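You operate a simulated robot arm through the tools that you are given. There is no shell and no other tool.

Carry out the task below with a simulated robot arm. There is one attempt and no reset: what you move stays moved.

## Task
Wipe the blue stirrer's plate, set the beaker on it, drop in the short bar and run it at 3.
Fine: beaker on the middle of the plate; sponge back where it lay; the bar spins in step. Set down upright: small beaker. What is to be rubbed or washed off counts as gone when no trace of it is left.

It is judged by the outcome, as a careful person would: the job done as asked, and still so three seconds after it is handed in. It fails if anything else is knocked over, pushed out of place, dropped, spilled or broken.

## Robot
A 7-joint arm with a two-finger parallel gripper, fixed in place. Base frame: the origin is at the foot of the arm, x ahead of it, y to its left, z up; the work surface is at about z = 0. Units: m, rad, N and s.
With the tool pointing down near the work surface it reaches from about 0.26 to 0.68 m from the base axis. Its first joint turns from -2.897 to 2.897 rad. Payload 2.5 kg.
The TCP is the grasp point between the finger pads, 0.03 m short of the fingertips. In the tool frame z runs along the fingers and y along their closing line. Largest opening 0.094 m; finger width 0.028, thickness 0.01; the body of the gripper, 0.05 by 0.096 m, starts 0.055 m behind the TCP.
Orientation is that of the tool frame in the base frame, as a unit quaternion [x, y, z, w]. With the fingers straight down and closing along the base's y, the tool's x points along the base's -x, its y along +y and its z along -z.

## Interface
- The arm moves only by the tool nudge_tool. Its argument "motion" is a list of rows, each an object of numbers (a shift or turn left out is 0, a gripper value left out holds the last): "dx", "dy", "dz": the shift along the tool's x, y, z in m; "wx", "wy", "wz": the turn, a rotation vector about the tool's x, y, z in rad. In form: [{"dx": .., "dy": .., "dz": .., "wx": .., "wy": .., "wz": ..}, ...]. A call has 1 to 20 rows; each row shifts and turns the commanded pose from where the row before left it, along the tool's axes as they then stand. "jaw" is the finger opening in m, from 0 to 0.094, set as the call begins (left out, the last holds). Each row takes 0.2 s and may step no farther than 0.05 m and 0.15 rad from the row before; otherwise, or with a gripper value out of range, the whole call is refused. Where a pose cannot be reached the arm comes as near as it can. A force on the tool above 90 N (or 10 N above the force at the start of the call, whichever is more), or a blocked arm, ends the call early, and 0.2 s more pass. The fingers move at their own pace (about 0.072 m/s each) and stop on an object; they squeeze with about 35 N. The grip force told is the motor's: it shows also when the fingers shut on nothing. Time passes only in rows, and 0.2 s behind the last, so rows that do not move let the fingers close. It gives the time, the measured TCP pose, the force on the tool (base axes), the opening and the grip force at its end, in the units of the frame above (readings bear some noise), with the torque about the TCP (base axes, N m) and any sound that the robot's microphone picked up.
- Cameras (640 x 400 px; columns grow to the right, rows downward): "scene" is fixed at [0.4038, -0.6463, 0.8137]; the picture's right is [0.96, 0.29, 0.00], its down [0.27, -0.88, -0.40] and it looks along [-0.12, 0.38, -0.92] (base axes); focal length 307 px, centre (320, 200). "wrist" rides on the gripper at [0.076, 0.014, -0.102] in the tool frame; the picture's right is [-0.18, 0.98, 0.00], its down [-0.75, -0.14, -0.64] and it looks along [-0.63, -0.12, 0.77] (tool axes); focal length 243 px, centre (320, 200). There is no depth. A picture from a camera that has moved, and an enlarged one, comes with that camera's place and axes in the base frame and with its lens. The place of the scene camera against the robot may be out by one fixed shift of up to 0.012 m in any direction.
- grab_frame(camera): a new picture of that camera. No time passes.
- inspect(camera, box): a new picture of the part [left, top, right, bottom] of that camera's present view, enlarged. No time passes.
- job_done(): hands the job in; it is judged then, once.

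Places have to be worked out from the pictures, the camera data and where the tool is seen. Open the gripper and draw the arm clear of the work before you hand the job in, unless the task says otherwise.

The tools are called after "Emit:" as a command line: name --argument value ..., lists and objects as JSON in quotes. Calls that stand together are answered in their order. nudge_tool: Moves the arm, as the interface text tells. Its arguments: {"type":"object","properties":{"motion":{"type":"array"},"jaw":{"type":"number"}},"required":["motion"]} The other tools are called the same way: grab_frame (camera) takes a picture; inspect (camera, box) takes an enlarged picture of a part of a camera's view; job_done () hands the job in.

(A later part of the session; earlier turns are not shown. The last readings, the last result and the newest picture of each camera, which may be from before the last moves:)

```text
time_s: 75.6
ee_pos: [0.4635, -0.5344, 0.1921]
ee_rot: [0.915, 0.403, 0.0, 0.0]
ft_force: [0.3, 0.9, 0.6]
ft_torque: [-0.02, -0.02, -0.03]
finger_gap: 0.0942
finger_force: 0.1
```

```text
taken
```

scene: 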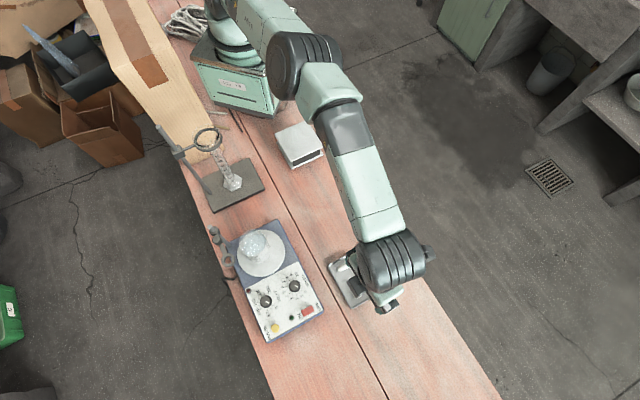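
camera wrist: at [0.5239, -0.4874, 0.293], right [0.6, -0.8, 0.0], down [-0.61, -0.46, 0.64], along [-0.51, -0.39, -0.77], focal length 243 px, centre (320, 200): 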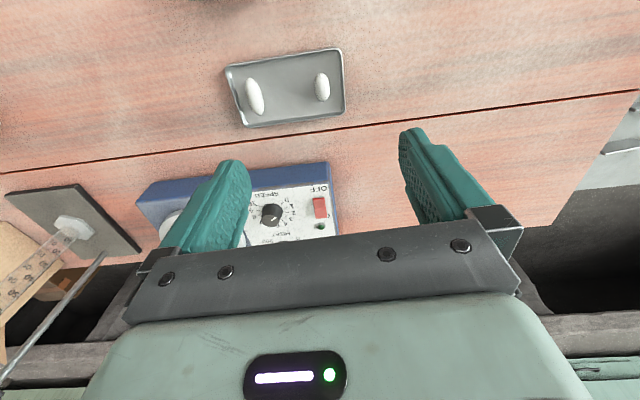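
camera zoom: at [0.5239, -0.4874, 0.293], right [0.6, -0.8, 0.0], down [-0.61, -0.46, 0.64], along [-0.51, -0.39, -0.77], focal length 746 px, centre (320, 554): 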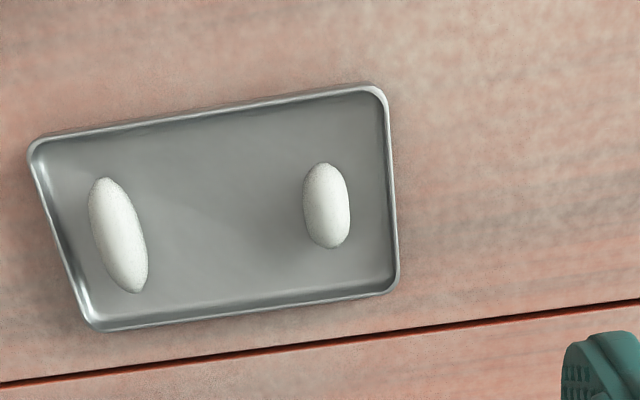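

The arm reaches the short bar at (0.466, -0.534) with the tool straight down. The bar lies across the tray, with more room at its ends than toward the end wall, so I turn to close along its length (about 44°) and come down for a closer look.

Emit:
nudge_tool --motion '[{"wz": -0.1377}, {"wz": -0.1377}, {"wz": -0.1377}, {"wz": -0.1377}, {"wz": -0.1377}, {"wz": -0.1377}, {"wz": -0.1377}, {"wz": -0.1377}, {"wz": -0.1377}, {"wz": -0.1377}, {"wz": -0.1377}, {"dz": 0.035}, {"dz": 0.035}, {}]'

Emit:
grab_frame --camera "wrist"

Emit:
inspect --camera "wrist" --box '[230, 60, 410, 190]'

```text
time_s: 78.6
ee_pos: [0.4606, -0.5329, 0.1229]
ee_rot: [0.387, 0.922, 0.0, 0.0]
ft_force: [0.8, -0.1, 0.5]
ft_torque: [-0.01, 0.01, 0.04]
finger_gap: 0.094
finger_force: 0.1
```

```text
taken
camera wrist: at [0.4165, -0.4691, 0.223], right [0.83, 0.56, 0.0], down [0.43, -0.64, 0.64], along [0.36, -0.53, -0.77], focal length 243 px, centre (320, 200)
```

wrist: 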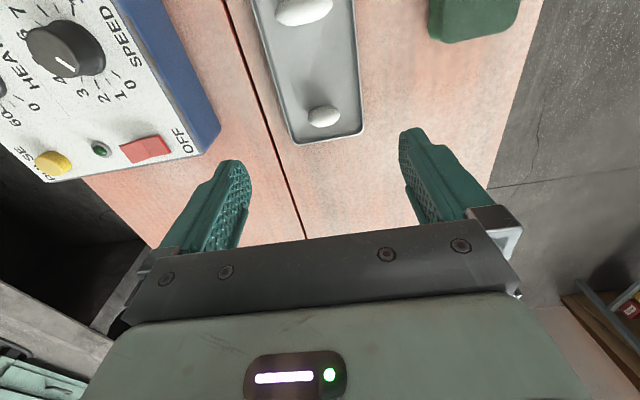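

```text
3.08 times, centred on (320, 125) of wrist
camera zoom: at [0.4165, -0.4691, 0.223], right [0.83, 0.56, 0.0], down [0.43, -0.64, 0.64], along [0.36, -0.53, -0.77], focal length 746 px, centre (320, 431)
```

zoom: 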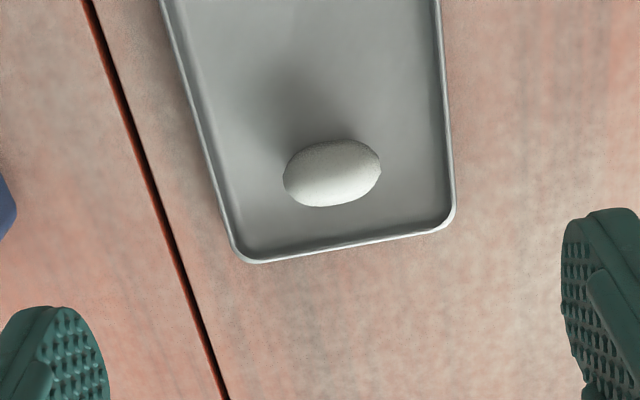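

The bar's axis matches the closing line and its centre is about 3 mm off in each direction. I set the opening to 37 mm, correct the offset and come down to z ≈ 0.06 to check again.

Emit:
nudge_tool --motion '[{"dx": -0.0024, "dy": 0.003}, {"dz": 0.02}, {"dz": 0.02}, {"dz": 0.021}, {}]' --jaw 0.037

Emit:
grab_frame --camera "wrist"

Emit:
inspect --camera "wrist" --box '[240, 90, 400, 230]'

```text
time_s: 79.8
ee_pos: [0.4658, -0.532, 0.0599]
ee_rot: [0.386, 0.922, 0.0, 0.0]
ft_force: [0.5, -0.7, -0.2]
ft_torque: [0.01, -0.01, -0.01]
finger_gap: 0.0368
finger_force: 0.0
```

```text
taken
camera wrist: at [0.4214, -0.467, 0.1614], right [0.83, 0.56, 0.0], down [0.43, -0.64, 0.64], along [0.36, -0.53, -0.77], focal length 243 px, centre (320, 200)
```

wrist: 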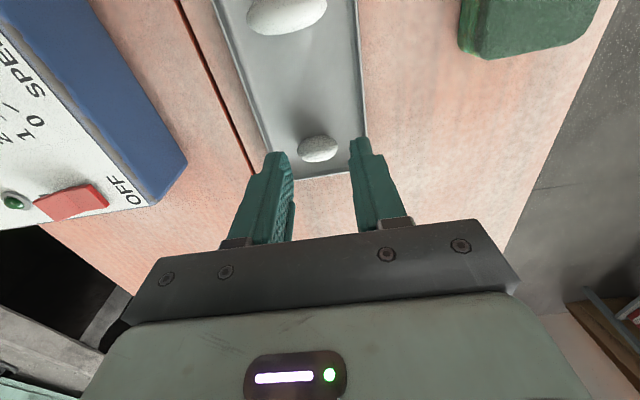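

```text
2.86 times, centred on (320, 160) of wrist
camera zoom: at [0.4214, -0.467, 0.1614], right [0.83, 0.56, 0.0], down [0.43, -0.64, 0.64], along [0.36, -0.53, -0.77], focal length 693 px, centre (320, 314)
```

zoom: 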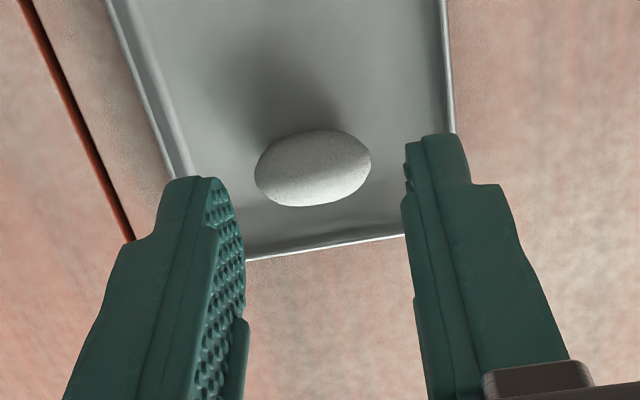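

The bar is now about 2 mm off along the closing line; the tray walls are about ±30 mm away. I correct, narrow the opening to 34 mm and lower gently so the tips straddle the bar.

Emit:
nudge_tool --motion '[{"dx": -0.001, "dy": -0.002}, {}, {"dz": 0.008}, {"dz": 0.006}, {}]' --jaw 0.034

Emit:
inspect --camera "wrist" --box '[240, 90, 400, 230]'

```text
time_s: 81.0
ee_pos: [0.4617, -0.5312, 0.0468]
ee_rot: [0.387, 0.922, 0.0, 0.0]
ft_force: [-0.4, 0.0, -0.2]
ft_torque: [0.01, -0.01, -0.03]
finger_gap: 0.034
finger_force: 0.1
out of reach, approached as far as the arm can: row 1
```

```text
2.86 times, centred on (320, 160) of wrist
camera zoom: at [0.418, -0.4667, 0.1477], right [0.83, 0.56, 0.0], down [0.43, -0.64, 0.64], along [0.36, -0.53, -0.77], focal length 693 px, centre (320, 314)
```

zoom: 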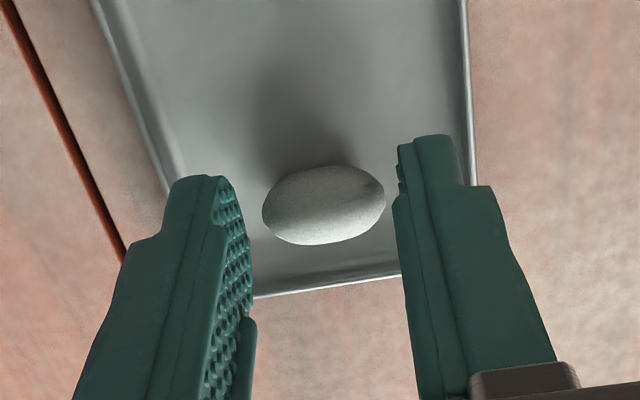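

The arm reports its straight-down reach limit; the bar is still about 5 mm further out. I rise a little and lean the hand 0.15 rad back toward the base so the fingers reach further outward.

Emit:
nudge_tool --motion '[{"dz": -0.012}, {"wy": -0.15}, {}, {}]'

Emit:
inspect --camera "wrist" --box '[240, 90, 400, 230]'

```text
time_s: 82.0
ee_pos: [0.4636, -0.5321, 0.0577]
ee_rot: [0.386, 0.919, -0.029, 0.069]
ft_force: [-0.1, 0.4, 0.1]
ft_torque: [0.0, 0.0, -0.02]
finger_gap: 0.034
finger_force: 0.0
```

```text
2.86 times, centred on (320, 160) of wrist
camera zoom: at [0.4094, -0.4576, 0.1473], right [0.83, 0.56, 0.03], down [0.35, -0.56, 0.75], along [0.43, -0.61, -0.66], focal length 693 px, centre (320, 314)
```

zoom: 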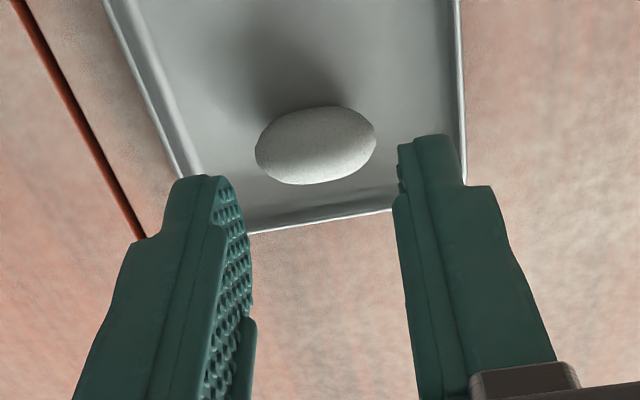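

With the lean, the bar is now centred on the pads (0 mm along the closing line). I lower vertically in small steps to TCP z ≈ 0.037.

Emit:
nudge_tool --motion '[{"dx": 0.0012, "dz": 0.0079}, {"dx": 0.0009, "dz": 0.0059}, {"dx": 0.0006, "dz": 0.004}, {}]'

Emit:
inspect --camera "wrist" --box '[240, 90, 400, 230]'

```text
time_s: 83.0
ee_pos: [0.4625, -0.532, 0.0406]
ee_rot: [0.385, 0.92, -0.029, 0.069]
ft_force: [0.5, 0.8, 0.0]
ft_torque: [0.0, 0.03, 0.05]
finger_gap: 0.0341
finger_force: 0.1
```

```text
2.86 times, centred on (320, 160) of wrist
camera zoom: at [0.4091, -0.4579, 0.1291], right [0.83, 0.56, 0.03], down [0.35, -0.56, 0.75], along [0.43, -0.61, -0.66], focal length 693 px, centre (320, 314)
```

zoom: 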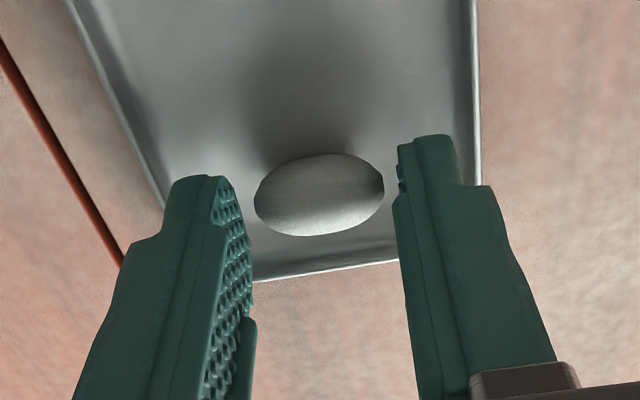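

The bar lies between the fingers with tray walls clear. I lower 3 mm more and close on it.

Emit:
nudge_tool --motion '[{"dx": 0.00045, "dz": 0.003}, {}]'

Emit:
nudge_tool --motion '[{}, {}, {}, {}]' --jaw 0.0

Emit:
inspect --camera "wrist" --box '[240, 90, 400, 230]'

```text
time_s: 83.6
ee_pos: [0.463, -0.5325, 0.0377]
ee_rot: [0.386, 0.92, -0.029, 0.069]
ft_force: [-0.2, 0.3, -0.4]
ft_torque: [-0.01, -0.06, -0.01]
finger_gap: 0.034
finger_force: 0.0
```

```text
time_s: 84.6
ee_pos: [0.4634, -0.5321, 0.0371]
ee_rot: [0.385, 0.92, -0.029, 0.069]
ft_force: [-0.5, 0.1, 0.6]
ft_torque: [0.02, 0.03, 0.0]
finger_gap: 0.0257
finger_force: 35.4
```

```text
2.86 times, centred on (320, 160) of wrist
camera zoom: at [0.4089, -0.4578, 0.1265], right [0.83, 0.56, 0.03], down [0.35, -0.56, 0.75], along [0.43, -0.61, -0.66], focal length 693 px, centre (320, 314)
```

zoom: 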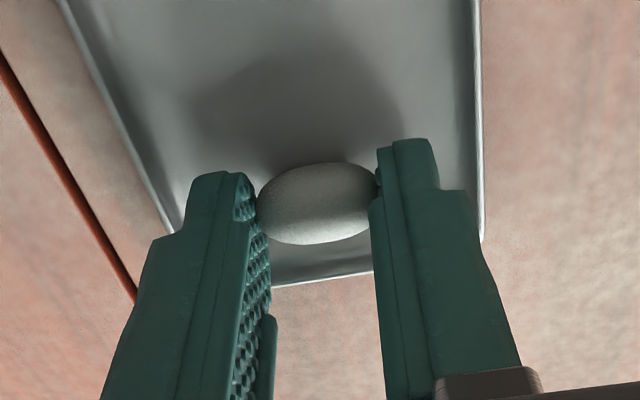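

The short bar is held by its ends (gap 25.7 mm, 35 N). I lift it straight out of the tray and check.

Emit:
nudge_tool --motion '[{"dx": -0.0015, "dz": -0.0099}, {"dx": -0.003, "dz": -0.0198}, {"dx": -0.006, "dz": -0.0396}, {"dx": -0.006, "dz": -0.0396}, {}]'

Emit:
grab_frame --camera "wrist"

Emit:
inspect --camera "scene" --box '[310, 220, 420, 320]'

```text
time_s: 85.8
ee_pos: [0.4654, -0.5324, 0.1467]
ee_rot: [0.385, 0.92, -0.029, 0.07]
ft_force: [0.2, 0.1, -0.3]
ft_torque: [-0.01, -0.03, -0.01]
finger_gap: 0.0255
finger_force: 35.1
```

```text
taken
camera wrist: at [0.4101, -0.458, 0.2357], right [0.83, 0.56, 0.03], down [0.35, -0.56, 0.75], along [0.43, -0.61, -0.66], focal length 243 px, centre (320, 200)
```

wrist: 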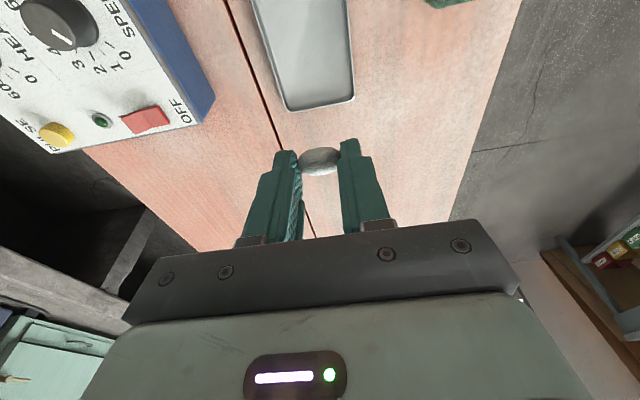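

```text
4.00 times, centred on (365, 270) of scene
camera zoom: at [0.4038, -0.6463, 0.8137], right [0.96, 0.29, 0.0], down [0.27, -0.88, -0.4], along [-0.12, 0.38, -0.92], focal length 1228 px, centre (140, -80)
```

zoom: 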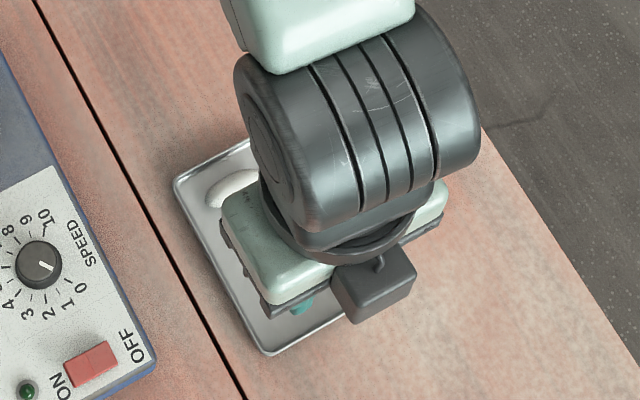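

The bar is securely in the fingers and the tray is undisturbed. I rise to about z = 0.26, straighten the hand and carry the bar to above the beaker.

Emit:
nudge_tool --motion '[{"dx": -0.0055, "dz": -0.0366}, {"dx": -0.0055, "dz": -0.0366}, {"dx": -0.0055, "dz": -0.0366}, {"dx": 0.02739, "dy": -0.02444}, {"wy": 0.15}, {"dx": 0.02739, "dy": -0.02444}, {"dx": 0.02739, "dy": -0.02444}, {"dx": 0.02739, "dy": -0.02444}, {"dx": 0.02739, "dy": -0.02444}, {"dx": 0.02739, "dy": -0.02444}, {"dx": 0.02739, "dy": -0.02444}, {}]'

Emit:
grab_frame --camera "wrist"

Emit:
inspect --camera "wrist" --box '[240, 30, 400, 190]'

Emit:
inspect --camera "scene" --box '[190, 170, 320, 290]'

```text
time_s: 88.4
ee_pos: [0.2053, -0.5175, 0.2543]
ee_rot: [0.387, 0.922, 0.0, 0.0]
ft_force: [0.2, 0.6, 0.3]
ft_torque: [0.05, 0.02, 0.04]
finger_gap: 0.0257
finger_force: 34.9
```

```text
taken
camera wrist: at [0.161, -0.4526, 0.3561], right [0.83, 0.56, 0.0], down [0.43, -0.64, 0.64], along [0.36, -0.53, -0.77], focal length 243 px, centre (320, 200)
```

wrist: 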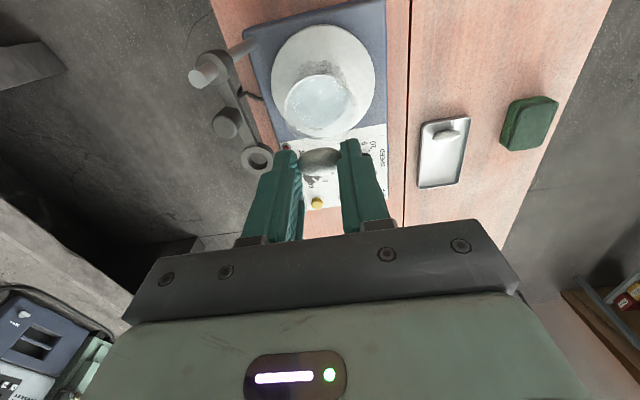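

```text
2.50 times, centred on (320, 110) of wrist
camera zoom: at [0.161, -0.4526, 0.3561], right [0.83, 0.56, 0.0], down [0.43, -0.64, 0.64], along [0.36, -0.53, -0.77], focal length 606 px, centre (320, 425)
```

zoom: 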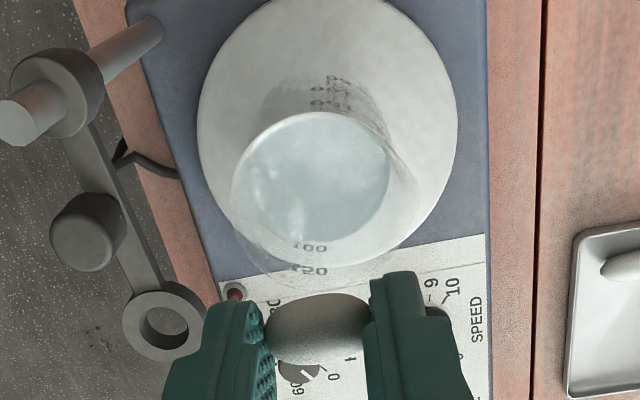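

```text
3.33 times, centred on (255, 230) of scene
camera zoom: at [0.4038, -0.6463, 0.8137], right [0.96, 0.29, 0.0], down [0.27, -0.88, -0.4], along [-0.12, 0.38, -0.92], focal length 1023 px, centre (537, 100)
```

zoom: 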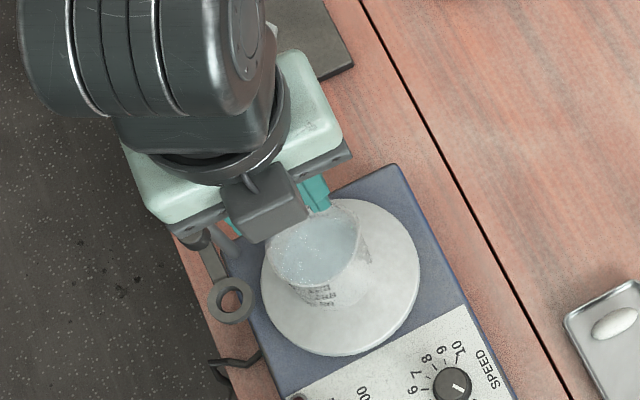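

The beaker's rim centre is at about (0.204, -0.514), almost under the bar. I make the small correction and lower until the fingertips are about 1 cm above the rim.

Emit:
nudge_tool --motion '[{"dx": 0.002, "dy": 0.002}, {"dz": 0.02}, {"dz": 0.02}, {"dz": 0.018}, {}]'

Emit:
grab_frame --camera "wrist"

Emit:
inspect --camera "wrist" --box '[240, 30, 400, 190]'

Emit:
inspect --camera "scene" --box '[190, 190, 310, 290]'

```text
time_s: 89.6
ee_pos: [0.2081, -0.5136, 0.1972]
ee_rot: [0.386, 0.922, 0.0, 0.0]
ft_force: [0.0, 0.3, 0.5]
ft_torque: [0.0, 0.03, 0.02]
finger_gap: 0.0253
finger_force: 34.9
```

```text
taken
camera wrist: at [0.1632, -0.4494, 0.2983], right [0.83, 0.56, 0.0], down [0.43, -0.64, 0.64], along [0.36, -0.53, -0.77], focal length 243 px, centre (320, 200)
```

wrist: 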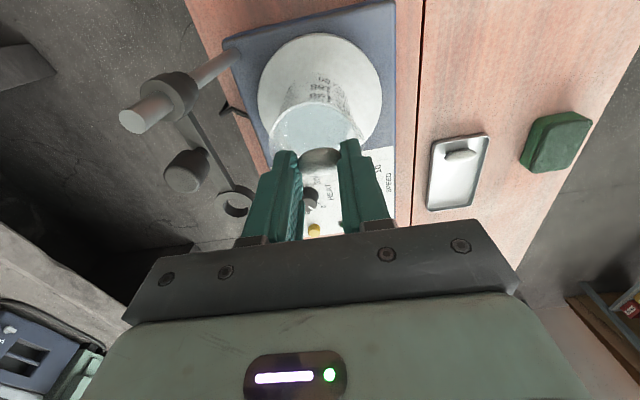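

```text
2.50 times, centred on (320, 110) of wrist
camera zoom: at [0.1632, -0.4494, 0.2983], right [0.83, 0.56, 0.0], down [0.43, -0.64, 0.64], along [0.36, -0.53, -0.77], focal length 606 px, centre (320, 425)
```

zoom: 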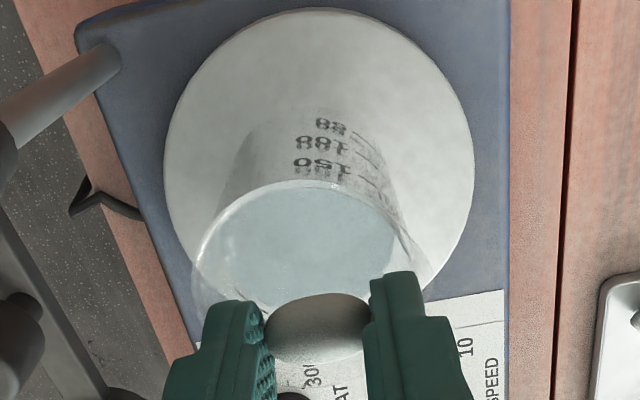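

```text
4.00 times, centred on (250, 240) of scene
camera zoom: at [0.4038, -0.6463, 0.8137], right [0.96, 0.29, 0.0], down [0.27, -0.88, -0.4], along [-0.12, 0.38, -0.92], focal length 1228 px, centre (600, 40)
```

zoom: 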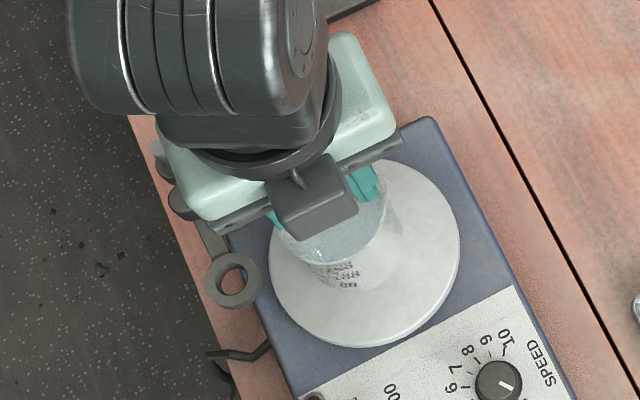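

The bar is within 2 mm of the beaker's axis and the rim is at z ≈ 0.1535. I correct, lower until the tips are just above the rim, and release the bar.

Emit:
nudge_tool --motion '[{"dx": 0.001, "dy": -0.002}, {"dz": 0.005}, {"dz": 0.003}, {}]'

Emit:
nudge_tool --motion '[{}, {}, {}, {}]' --jaw 0.046

Emit:
inspect --camera "wrist" --box '[240, 30, 400, 190]'

```text
time_s: 90.6
ee_pos: [0.2064, -0.5141, 0.1875]
ee_rot: [0.387, 0.922, 0.0, 0.0]
ft_force: [-0.6, -0.2, 0.0]
ft_torque: [-0.02, -0.01, -0.01]
finger_gap: 0.0257
finger_force: 34.8
```

```text
time_s: 91.6
ee_pos: [0.2068, -0.5138, 0.1878]
ee_rot: [0.387, 0.922, -0.001, 0.0]
ft_force: [0.0, -0.2, -0.1]
ft_torque: [-0.01, 0.03, 0.01]
finger_gap: 0.046
finger_force: 0.1
```

```text
2.50 times, centred on (320, 110) of wrist
camera zoom: at [0.1619, -0.4491, 0.2892], right [0.83, 0.56, 0.0], down [0.43, -0.64, 0.64], along [0.36, -0.53, -0.77], focal length 606 px, centre (320, 425)
```

zoom: 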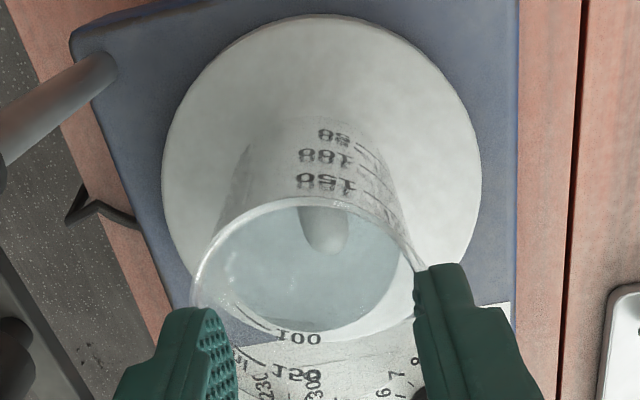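

The bar has dropped into the water inside the beaker. I rise straight up and move toward the control panel to look at the rocker and speed knob.

Emit:
nudge_tool --motion '[{"dz": -0.02}, {"dz": -0.03}, {"dz": -0.03}, {"dx": -0.03, "dy": 0.03}, {"dx": -0.01, "dy": 0.03}, {}]'

Emit:
grab_frame --camera "wrist"

Emit:
inspect --camera "wrist" --box '[180, 20, 400, 180]'

Emit:
inspect --camera "scene" --box '[210, 210, 330, 340]'

```text
time_s: 93.0
ee_pos: [0.2778, -0.5002, 0.2681]
ee_rot: [0.387, 0.922, 0.0, 0.001]
ft_force: [0.5, -0.8, -0.4]
ft_torque: [0.0, -0.01, -0.01]
finger_gap: 0.0461
finger_force: 0.0
```

```text
taken
camera wrist: at [0.2333, -0.4344, 0.3701], right [0.83, 0.56, 0.0], down [0.43, -0.64, 0.64], along [0.36, -0.53, -0.77], focal length 243 px, centre (320, 200)
```

wrist: 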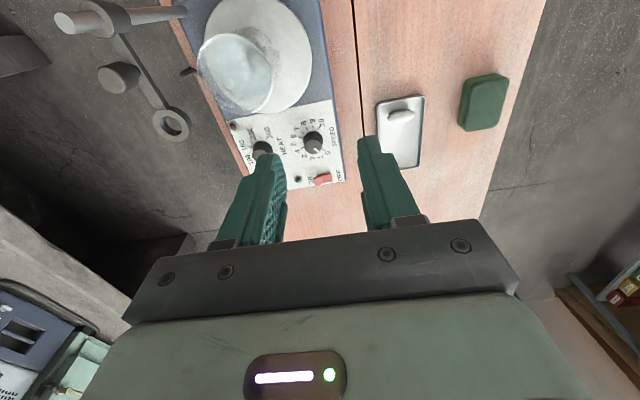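

```text
2.50 times, centred on (290, 100) of wrist
camera zoom: at [0.2333, -0.4344, 0.3701], right [0.83, 0.56, 0.0], down [0.43, -0.64, 0.64], along [0.36, -0.53, -0.77], focal length 606 px, centre (395, 450)
```

zoom: 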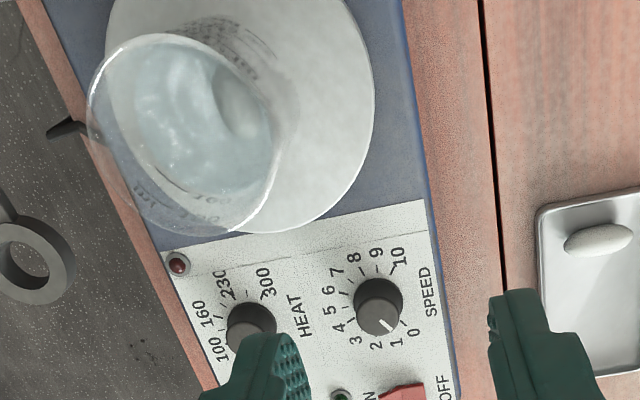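

```text
3.08 times, centred on (270, 275) of scene
camera zoom: at [0.4038, -0.6463, 0.8137], right [0.96, 0.29, 0.0], down [0.27, -0.88, -0.4], along [-0.12, 0.38, -0.92], focal length 944 px, centre (474, -31)
```

zoom: 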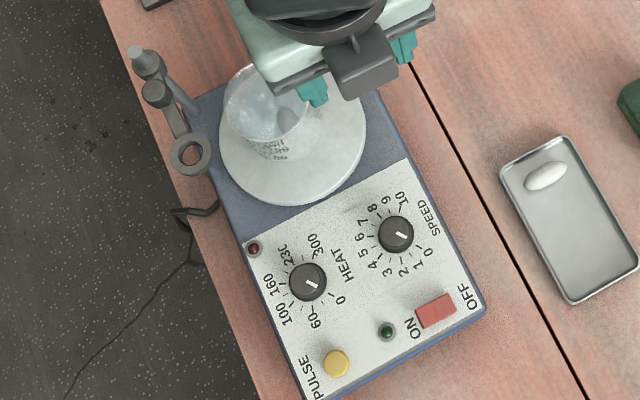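

The bar rests inside the beaker on the plate. I zoom in on the speed knob and the rocker for their exact places.

Emit:
inspect --camera "wrist" --box '[270, 110, 370, 200]'

Emit:
inspect --camera "scene" --box '[275, 265, 330, 330]'

```text
4.44 times, centred on (320, 155) of wrist
camera zoom: at [0.2333, -0.4344, 0.3701], right [0.83, 0.56, 0.0], down [0.43, -0.64, 0.64], along [0.36, -0.53, -0.77], focal length 1078 px, centre (320, 400)
```

zoom: 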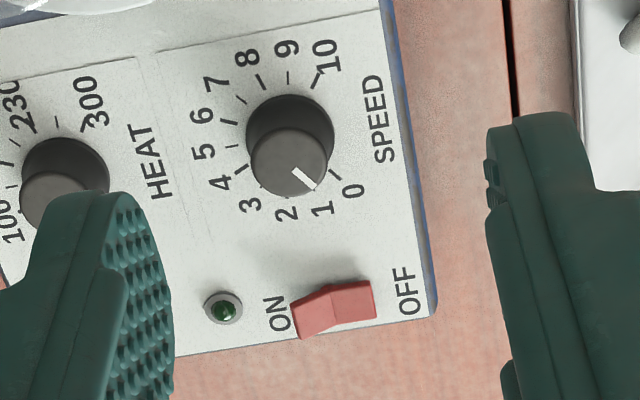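

```text
6.15 times, centred on (302, 298) of scene
camera zoom: at [0.4038, -0.6463, 0.8137], right [0.96, 0.29, 0.0], down [0.27, -0.88, -0.4], along [-0.12, 0.38, -0.92], focal length 1889 px, centre (428, -400)
```

zoom: 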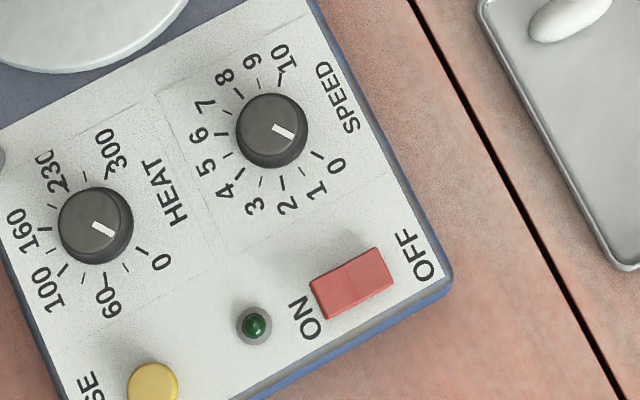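

I place the ON half of the rocker at about (0.3536, -0.6155), z ≈ 0.058, and the speed knob at (0.312, -0.567) with its top at z ≈ 0.07. I close the fingers, lean the hand 0.35 rad for reach and move above the ON end.

Emit:
nudge_tool --motion '[{"wy": -0.1167}, {"wy": -0.1167}, {"wy": -0.1166}, {"dx": -0.03297, "dy": -0.008, "dz": 0.01204}, {"dx": -0.03297, "dy": -0.008, "dz": 0.01204}, {"dx": -0.03297, "dy": -0.008, "dz": 0.01204}, {"dx": -0.03297, "dy": -0.008, "dz": 0.01204}, {"dx": 0.01228, "dz": 0.03363}, {"dx": 0.01228, "dz": 0.03363}, {"dx": 0.01228, "dz": 0.03363}, {}]' --jaw 0.0

Emit:
grab_frame --camera "wrist"

Emit:
inspect --camera "wrist" --box '[240, 40, 400, 200]'

Emit:
inspect --camera "scene" --box '[250, 230, 360, 340]'

```text
time_s: 95.4
ee_pos: [0.3514, -0.6261, 0.1623]
ee_rot: [0.381, 0.908, -0.068, 0.161]
ft_force: [0.6, 0.2, -0.1]
ft_torque: [-0.02, -0.01, -0.01]
finger_gap: 0.0
finger_force: 33.1
```

```text
taken
camera wrist: at [0.2854, -0.5383, 0.2318], right [0.82, 0.56, 0.06], down [0.24, -0.45, 0.86], along [0.52, -0.69, -0.5], focal length 243 px, centre (320, 200)
```

wrist: 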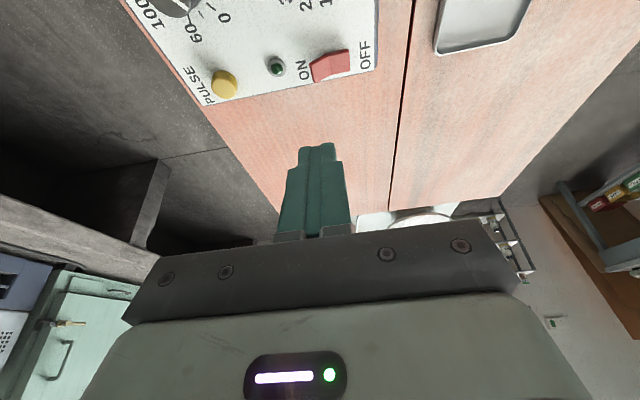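

```text
2.50 times, centred on (320, 120) of wrist
camera zoom: at [0.2854, -0.5383, 0.2318], right [0.82, 0.56, 0.06], down [0.24, -0.45, 0.86], along [0.52, -0.69, -0.5], focal length 606 px, centre (320, 400)
```

zoom: 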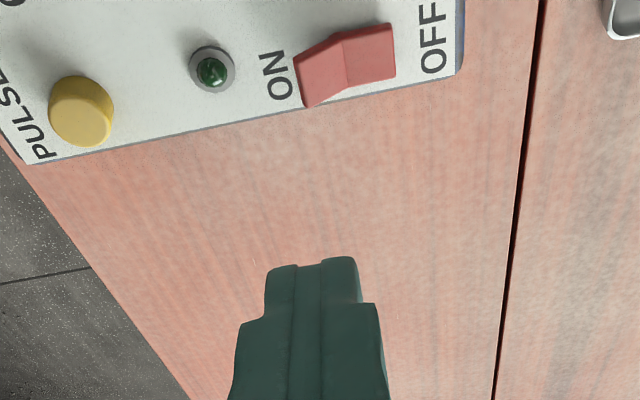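

```text
3.64 times, centred on (305, 285) of scene
camera zoom: at [0.4038, -0.6463, 0.8137], right [0.96, 0.29, 0.0], down [0.27, -0.88, -0.4], along [-0.12, 0.38, -0.92], focal length 1116 px, centre (374, -109)
```

zoom: 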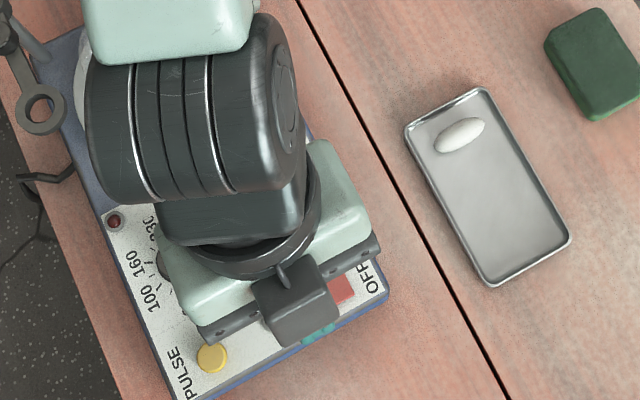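

The closed tips line up with the rocker's width and the ON half sits about 7 mm along +y of the tool. I shift 2.5 mm and descend to roughly 1.5 cm above the rocker.

Emit:
nudge_tool --motion '[{"dy": 0.0025}, {"dx": 0.00943, "dz": 0.02583}, {"dx": 0.00943, "dz": 0.02583}, {}]'

Emit:
inspect --camera "wrist" --box '[240, 60, 400, 200]'

Emit:
inspect --camera "scene" --box '[270, 265, 340, 335]'

```text
time_s: 96.4
ee_pos: [0.3539, -0.6222, 0.1079]
ee_rot: [0.38, 0.908, -0.067, 0.16]
ft_force: [0.9, -0.3, 0.1]
ft_torque: [0.0, -0.03, 0.0]
finger_gap: 0.0
finger_force: 33.1
```

```text
2.86 times, centred on (320, 130) of wrist
camera zoom: at [0.2885, -0.5356, 0.1762], right [0.82, 0.57, 0.06], down [0.24, -0.45, 0.86], along [0.52, -0.69, -0.5], focal length 693 px, centre (320, 400)
```

zoom: 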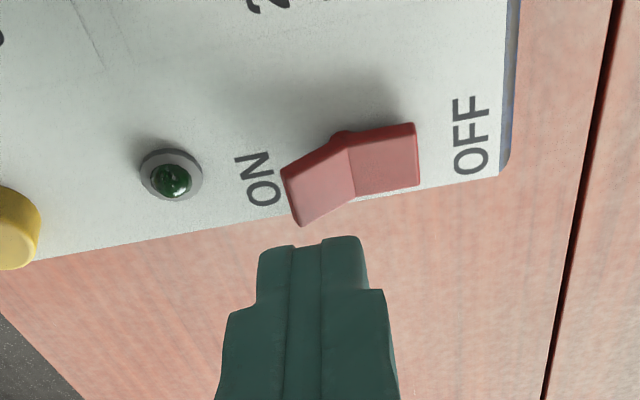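

```text
5.71 times, centred on (305, 300) of scene
camera zoom: at [0.4038, -0.6463, 0.8137], right [0.96, 0.29, 0.0], down [0.27, -0.88, -0.4], along [-0.12, 0.38, -0.92], focal length 1754 px, centre (406, -371)
```

zoom: 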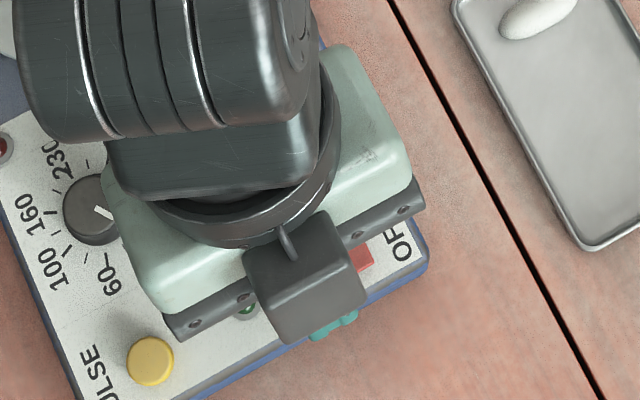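

The ON end of the rocker is the raised one and lies right under the tips. I fine-adjust by 2–3 mm and lower in small steps, watching force and sound.

Emit:
nudge_tool --motion '[{"dx": -0.0028, "dy": -0.002, "dz": 0.001}, {"dx": 0.0017, "dz": 0.0047}, {"dx": 0.00137, "dz": 0.00376}, {}]'

Emit:
nudge_tool --motion '[{"dx": 0.0007, "dz": 0.0019}, {"dx": 0.0007, "dz": 0.0019}, {}]'

Emit:
inspect --camera "wrist" --box '[240, 60, 400, 200]'

```text
time_s: 97.4
ee_pos: [0.3541, -0.624, 0.0972]
ee_rot: [0.381, 0.908, -0.067, 0.161]
ft_force: [-0.8, 0.0, 0.5]
ft_torque: [0.0, -0.01, 0.0]
finger_gap: 0.0001
finger_force: 32.1
```

```text
time_s: 98.2
ee_pos: [0.3555, -0.6253, 0.0955]
ee_rot: [0.381, 0.907, -0.069, 0.163]
ft_force: [-4.8, 5.5, 21.9]
ft_torque: [0.21, 0.18, 0.09]
finger_gap: 0.0
finger_force: 33.1
```

```text
2.86 times, centred on (320, 130) of wrist
camera zoom: at [0.2896, -0.5388, 0.1642], right [0.82, 0.57, 0.06], down [0.24, -0.44, 0.86], along [0.52, -0.7, -0.5], focal length 693 px, centre (320, 400)
```

zoom: 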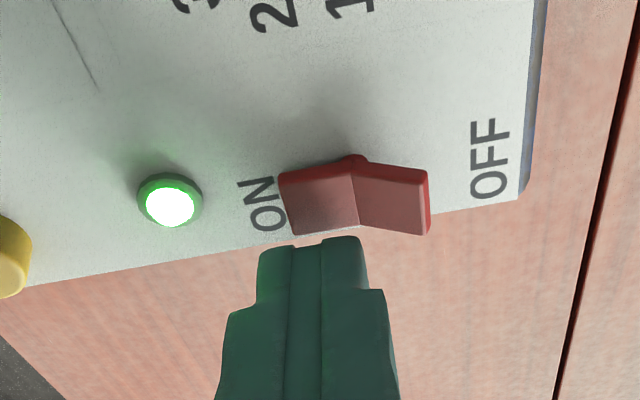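

The green LED is lit: the rocker is ON. I rise, straighten the hand, turn it a little and move above the speed knob.

Emit:
nudge_tool --motion '[{"dx": -0.0034, "dz": -0.0094}, {"dx": -0.0103, "dz": -0.0282}, {"dx": -0.0103, "dz": -0.0282}, {"dx": -0.0103, "dz": -0.0282}, {"wy": 0.1167}, {"wy": 0.1167}, {"wy": 0.1166}, {"wz": 0.142}, {"wz": 0.142}, {"wz": 0.142}, {"dx": 0.0346, "dy": -0.0103}, {"dx": 0.0346, "dy": -0.0103}, {}]' --jaw 0.05

Emit:
grab_frame --camera "wrist"

Emit:
inspect --camera "wrist" --box '[240, 40, 400, 180]'

Emit:
inspect --camera "scene" --box '[220, 215, 340, 335]'

```text
time_s: 101.0
ee_pos: [0.3096, -0.5674, 0.194]
ee_rot: [0.574, 0.819, -0.001, 0.001]
ft_force: [0.6, -0.9, -0.1]
ft_torque: [0.01, 0.01, -0.03]
finger_gap: 0.05
finger_force: 0.0
```

```text
taken
camera wrist: at [0.2964, -0.4908, 0.2959], right [0.99, 0.16, 0.0], down [0.12, -0.76, 0.64], along [0.11, -0.63, -0.77], focal length 243 px, centre (320, 200)
```

wrist: 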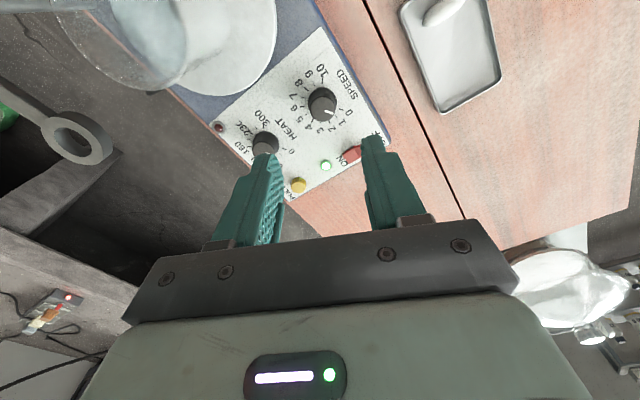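

```text
2.86 times, centred on (320, 110) of wrist
camera zoom: at [0.2964, -0.4908, 0.2959], right [0.99, 0.16, 0.0], down [0.12, -0.76, 0.64], along [0.11, -0.63, -0.77], focal length 693 px, centre (320, 457)
```

zoom: 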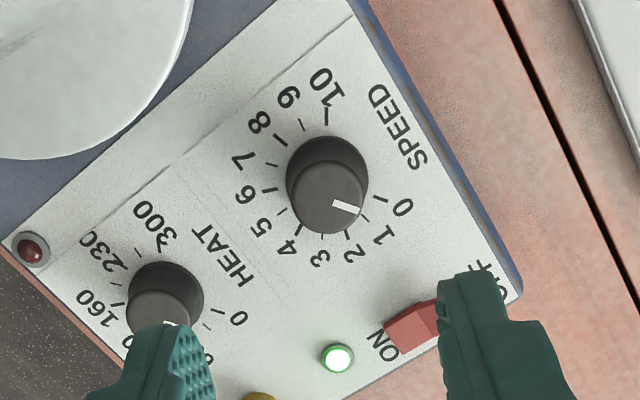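

```text
3.33 times, centred on (280, 275) of scene
camera zoom: at [0.4038, -0.6463, 0.8137], right [0.96, 0.29, 0.0], down [0.27, -0.88, -0.4], along [-0.12, 0.38, -0.92], focal length 1023 px, centre (453, -50)
```

zoom: 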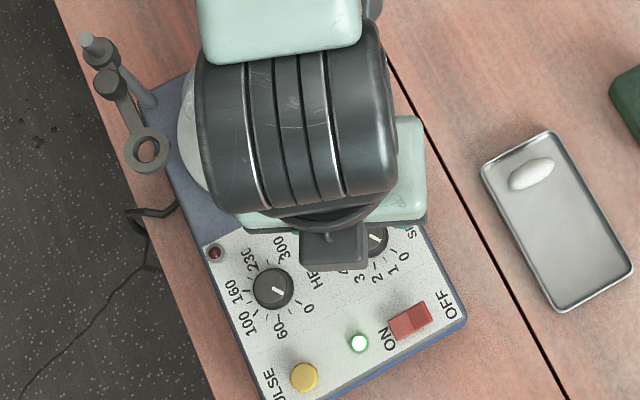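

The knob axis is about 2.6 mm along +y of the tool. I correct and come down to just above the knob to check again.

Emit:
nudge_tool --motion '[{"dy": 0.0026}, {"dz": 0.03}, {"dz": 0.03}, {"dz": 0.025}, {}]'

Emit:
inspect --camera "wrist" --box '[230, 60, 410, 200]'

Emit:
grab_frame --camera "scene"

```text
time_s: 102.2
ee_pos: [0.3131, -0.5676, 0.1099]
ee_rot: [0.574, 0.819, 0.0, 0.0]
ft_force: [-0.6, -0.3, -0.3]
ft_torque: [0.01, 0.01, -0.04]
finger_gap: 0.05
finger_force: 0.1
```

```text
2.86 times, centred on (320, 130) of wrist
camera zoom: at [0.2995, -0.4901, 0.2105], right [0.99, 0.16, 0.0], down [0.13, -0.76, 0.64], along [0.11, -0.63, -0.77], focal length 693 px, centre (320, 400)
```

zoom: 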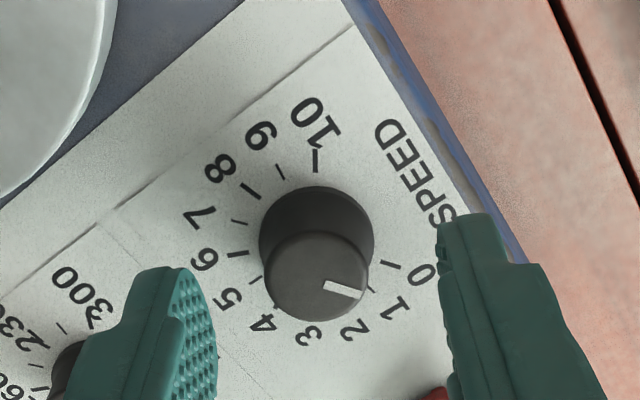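

```text
taken
```

scene: 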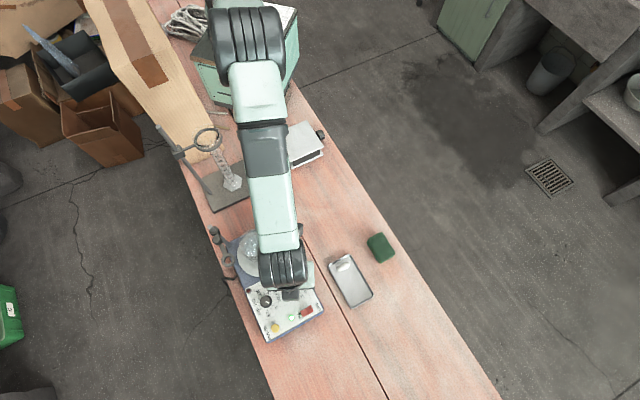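

The knob sits about 2 mm off in x and 1 mm in y; the scale runs roughly 25° per unit, so 3 is about 75° clockwise. I correct, lower around the knob to TCP z ≈ 0.085 and look again before gripping.

Emit:
nudge_tool --motion '[{"dx": -0.0023, "dy": -0.0012}, {"dz": 0.01}, {"dz": 0.008}, {"dz": 0.0055}, {}]'

Emit:
inspect --camera "wrist" --box '[230, 80, 410, 220]'

```text
time_s: 103.4
ee_pos: [0.3127, -0.5695, 0.086]
ee_rot: [0.573, 0.819, 0.001, 0.0]
ft_force: [-9.0, 12.3, 21.7]
ft_torque: [0.43, -0.18, 0.18]
finger_gap: 0.0498
finger_force: 0.1
```

```text
2.86 times, centred on (320, 150) of wrist
camera zoom: at [0.299, -0.4926, 0.1876], right [0.99, 0.16, 0.0], down [0.13, -0.76, 0.64], along [0.1, -0.63, -0.77], focal length 693 px, centre (320, 343)
```

zoom: 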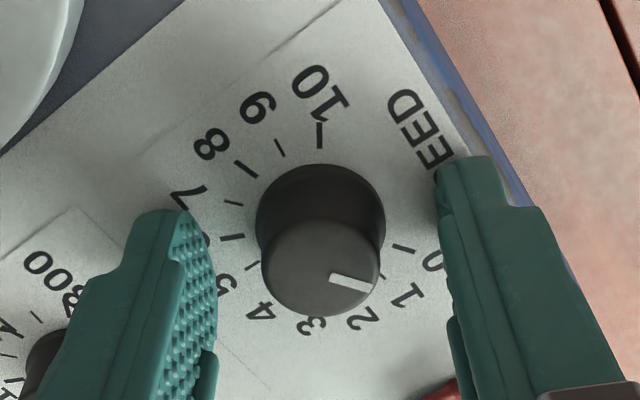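

The fingertips touched the panel (22 N), so the panel is at z ≈ 0.0555. I raise 3 mm; the knob is centred within about 1 mm, so I then close on it.

Emit:
nudge_tool --motion '[{"dz": -0.003}, {}]'

Emit:
nudge_tool --motion '[{}, {}, {}, {}]' --jaw 0.0

Emit:
inspect --camera "wrist" --box '[230, 80, 410, 220]'

```text
time_s: 104.0
ee_pos: [0.3135, -0.5686, 0.0876]
ee_rot: [0.574, 0.819, 0.0, -0.001]
ft_force: [-0.3, -1.1, 0.6]
ft_torque: [0.01, -0.02, -0.02]
finger_gap: 0.05
finger_force: 0.1
```

```text
time_s: 105.0
ee_pos: [0.3135, -0.5694, 0.0875]
ee_rot: [0.573, 0.819, 0.0, 0.0]
ft_force: [-3.7, -0.6, -3.2]
ft_torque: [-0.16, 0.01, -0.03]
finger_gap: 0.0249
finger_force: 45.6
```

```text
2.86 times, centred on (320, 150) of wrist
camera zoom: at [0.2991, -0.4918, 0.189], right [0.99, 0.16, 0.0], down [0.13, -0.76, 0.64], along [0.1, -0.63, -0.77], focal length 693 px, centre (320, 343)
```

zoom: 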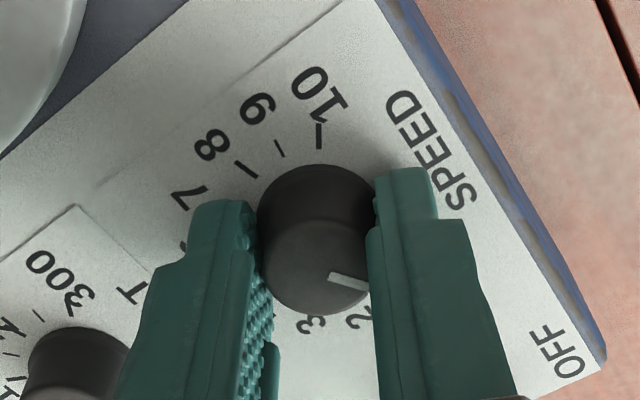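

The knob is held (24.9 mm). I turn slowly clockwise the first half, about 37°, and check.

Emit:
nudge_tool --motion '[{"wz": 0.05}, {"wz": 0.05}, {"wz": 0.05}, {"wz": 0.05}, {"wz": 0.05}, {"wz": 0.05}, {"wz": 0.05}, {"wz": 0.05}, {"wz": 0.05}, {"wz": 0.05}, {"wz": 0.05}, {"wz": 0.05}, {"wz": 0.05}]'

Emit:
inspect --camera "wrist" --box '[230, 80, 410, 220]'

Emit:
inspect --camera "scene" --box '[210, 210, 330, 335]'

```text
time_s: 107.8
ee_pos: [0.3132, -0.5681, 0.0885]
ee_rot: [0.805, 0.593, -0.001, 0.0]
ft_force: [-18.2, -16.1, -12.6]
ft_torque: [-1.04, 0.47, 0.02]
finger_gap: 0.0246
finger_force: 44.7
```

```text
2.86 times, centred on (320, 150) of wrist
camera zoom: at [0.3481, -0.4996, 0.189], right [0.88, -0.47, 0.0], down [-0.36, -0.68, 0.64], along [-0.3, -0.57, -0.77], focal length 693 px, centre (320, 343)
```

zoom: 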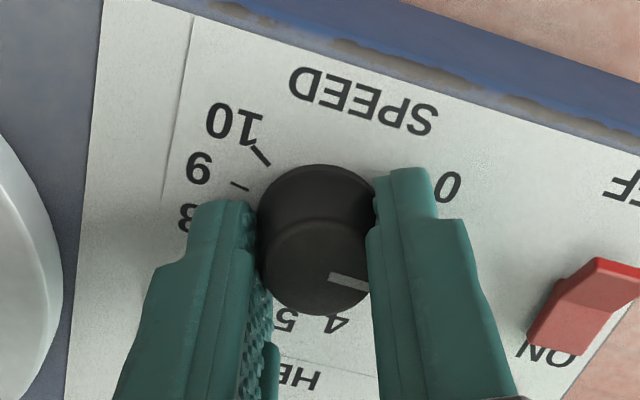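

```text
3.20 times, centred on (270, 272) of scene
camera zoom: at [0.4038, -0.6463, 0.8137], right [0.96, 0.29, 0.0], down [0.27, -0.88, -0.4], along [-0.12, 0.38, -0.92], focal length 982 px, centre (480, -32)
```

zoom: 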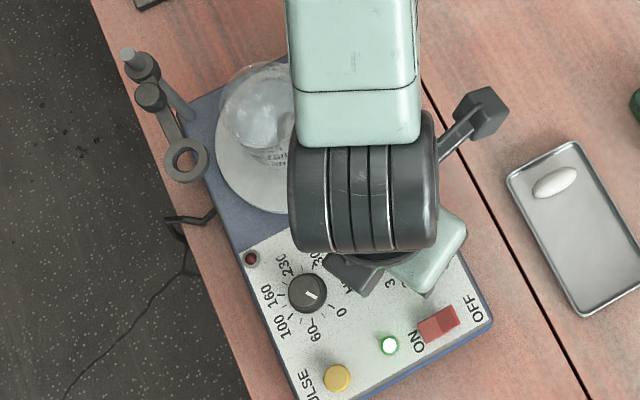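

The knob follows the fingers and the stirrer has not moved, but about 27 N of side force has built up. I relax the hand position by about 1 mm and continue turning slowly toward 75°.

Emit:
nudge_tool --motion '[{"dx": -0.001, "dy": -0.0006, "dz": 0.0004}, {}]'

Emit:
nudge_tool --motion '[{"wz": 0.05}, {"wz": 0.05}, {"wz": 0.05}, {"wz": 0.05}, {"wz": 0.05}, {"wz": 0.05}, {"wz": 0.05}, {"wz": 0.05}, {"wz": 0.05}, {"wz": 0.05}]'

Emit:
inspect --camera "wrist" --box '[230, 80, 410, 220]'

Emit:
inspect --camera "scene" --box '[210, 210, 330, 335]'

```text
time_s: 108.4
ee_pos: [0.313, -0.5687, 0.0886]
ee_rot: [0.805, 0.593, 0.0, 0.0]
ft_force: [-14.2, -13.2, -10.8]
ft_torque: [-1.25, 0.61, 0.0]
finger_gap: 0.0246
finger_force: 45.5
```

```text
time_s: 110.6
ee_pos: [0.3134, -0.5687, 0.0871]
ee_rot: [0.927, 0.376, 0.0, 0.001]
ft_force: [-19.9, 8.1, 14.0]
ft_torque: [0.99, -0.45, -0.02]
finger_gap: 0.0244
finger_force: 44.9
```

```text
2.86 times, centred on (320, 150) of wrist
camera zoom: at [0.3762, -0.5253, 0.1891], right [0.55, -0.83, 0.0], down [-0.64, -0.42, 0.64], along [-0.53, -0.35, -0.77], focal length 693 px, centre (320, 343)
```

zoom: 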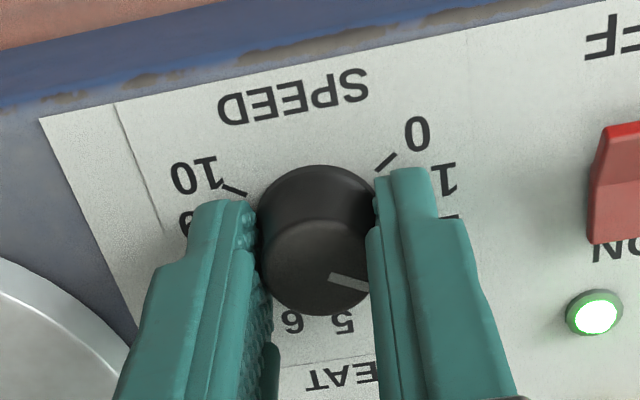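

```text
3.20 times, centred on (270, 272) of scene
camera zoom: at [0.4038, -0.6463, 0.8137], right [0.96, 0.29, 0.0], down [0.27, -0.88, -0.4], along [-0.12, 0.38, -0.92], focal length 982 px, centre (480, -32)
```

zoom: 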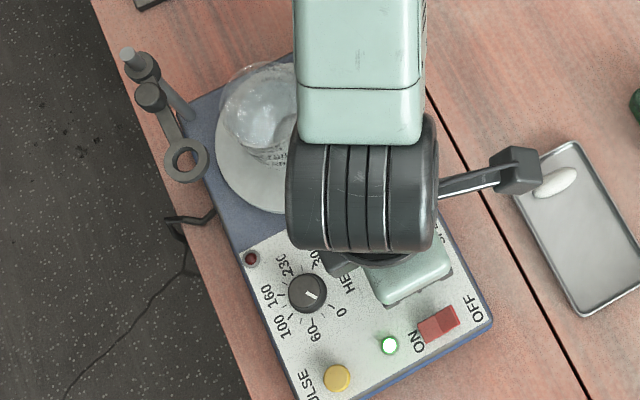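

The knob has turned about 66°, roughly 2.7 on the scale. I turn the remaining 8–9° and then open the fingers to read the pointer.

Emit:
nudge_tool --motion '[{"wz": 0.05}, {"wz": 0.05}, {"wz": 0.05}, {}]'

Emit:
nudge_tool --motion '[{}, {}, {}]' --jaw 0.05

Emit:
inspect --camera "wrist" --box '[230, 80, 410, 220]'

Emit:
inspect --camera "scene" --box '[210, 210, 330, 335]'

```text
time_s: 111.6
ee_pos: [0.313, -0.5684, 0.087]
ee_rot: [0.952, 0.306, 0.0, 0.0]
ft_force: [-12.9, 6.4, 7.4]
ft_torque: [0.23, 0.07, 0.01]
finger_gap: 0.0248
finger_force: 45.1
```

```text
time_s: 112.4
ee_pos: [0.3115, -0.5694, 0.088]
ee_rot: [0.952, 0.307, 0.0, 0.0]
ft_force: [0.0, 0.3, 0.9]
ft_torque: [0.01, 0.02, 0.01]
finger_gap: 0.0501
finger_force: 0.1
```

```text
2.86 times, centred on (320, 150) of wrist
camera zoom: at [0.3819, -0.5354, 0.1893], right [0.42, -0.91, 0.0], down [-0.69, -0.32, 0.64], along [-0.58, -0.27, -0.77], focal length 693 px, centre (320, 343)
```

zoom: 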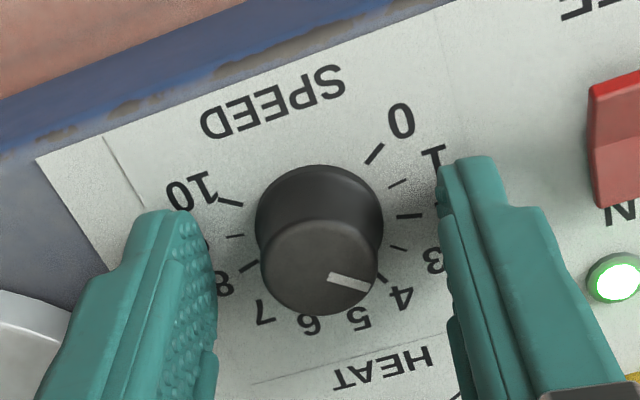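

```text
3.20 times, centred on (270, 272) of scene
camera zoom: at [0.4038, -0.6463, 0.8137], right [0.96, 0.29, 0.0], down [0.27, -0.88, -0.4], along [-0.12, 0.38, -0.92], focal length 982 px, centre (480, -32)
```

zoom: 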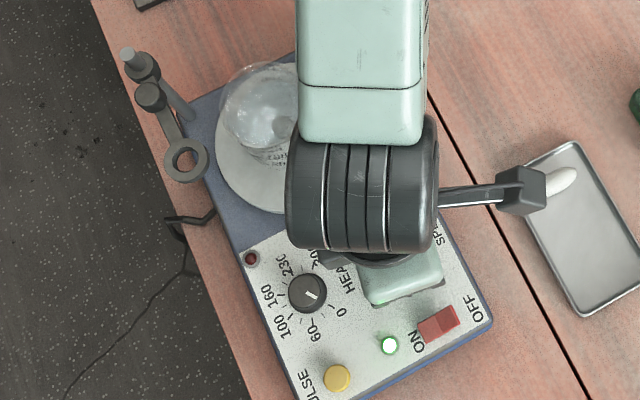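

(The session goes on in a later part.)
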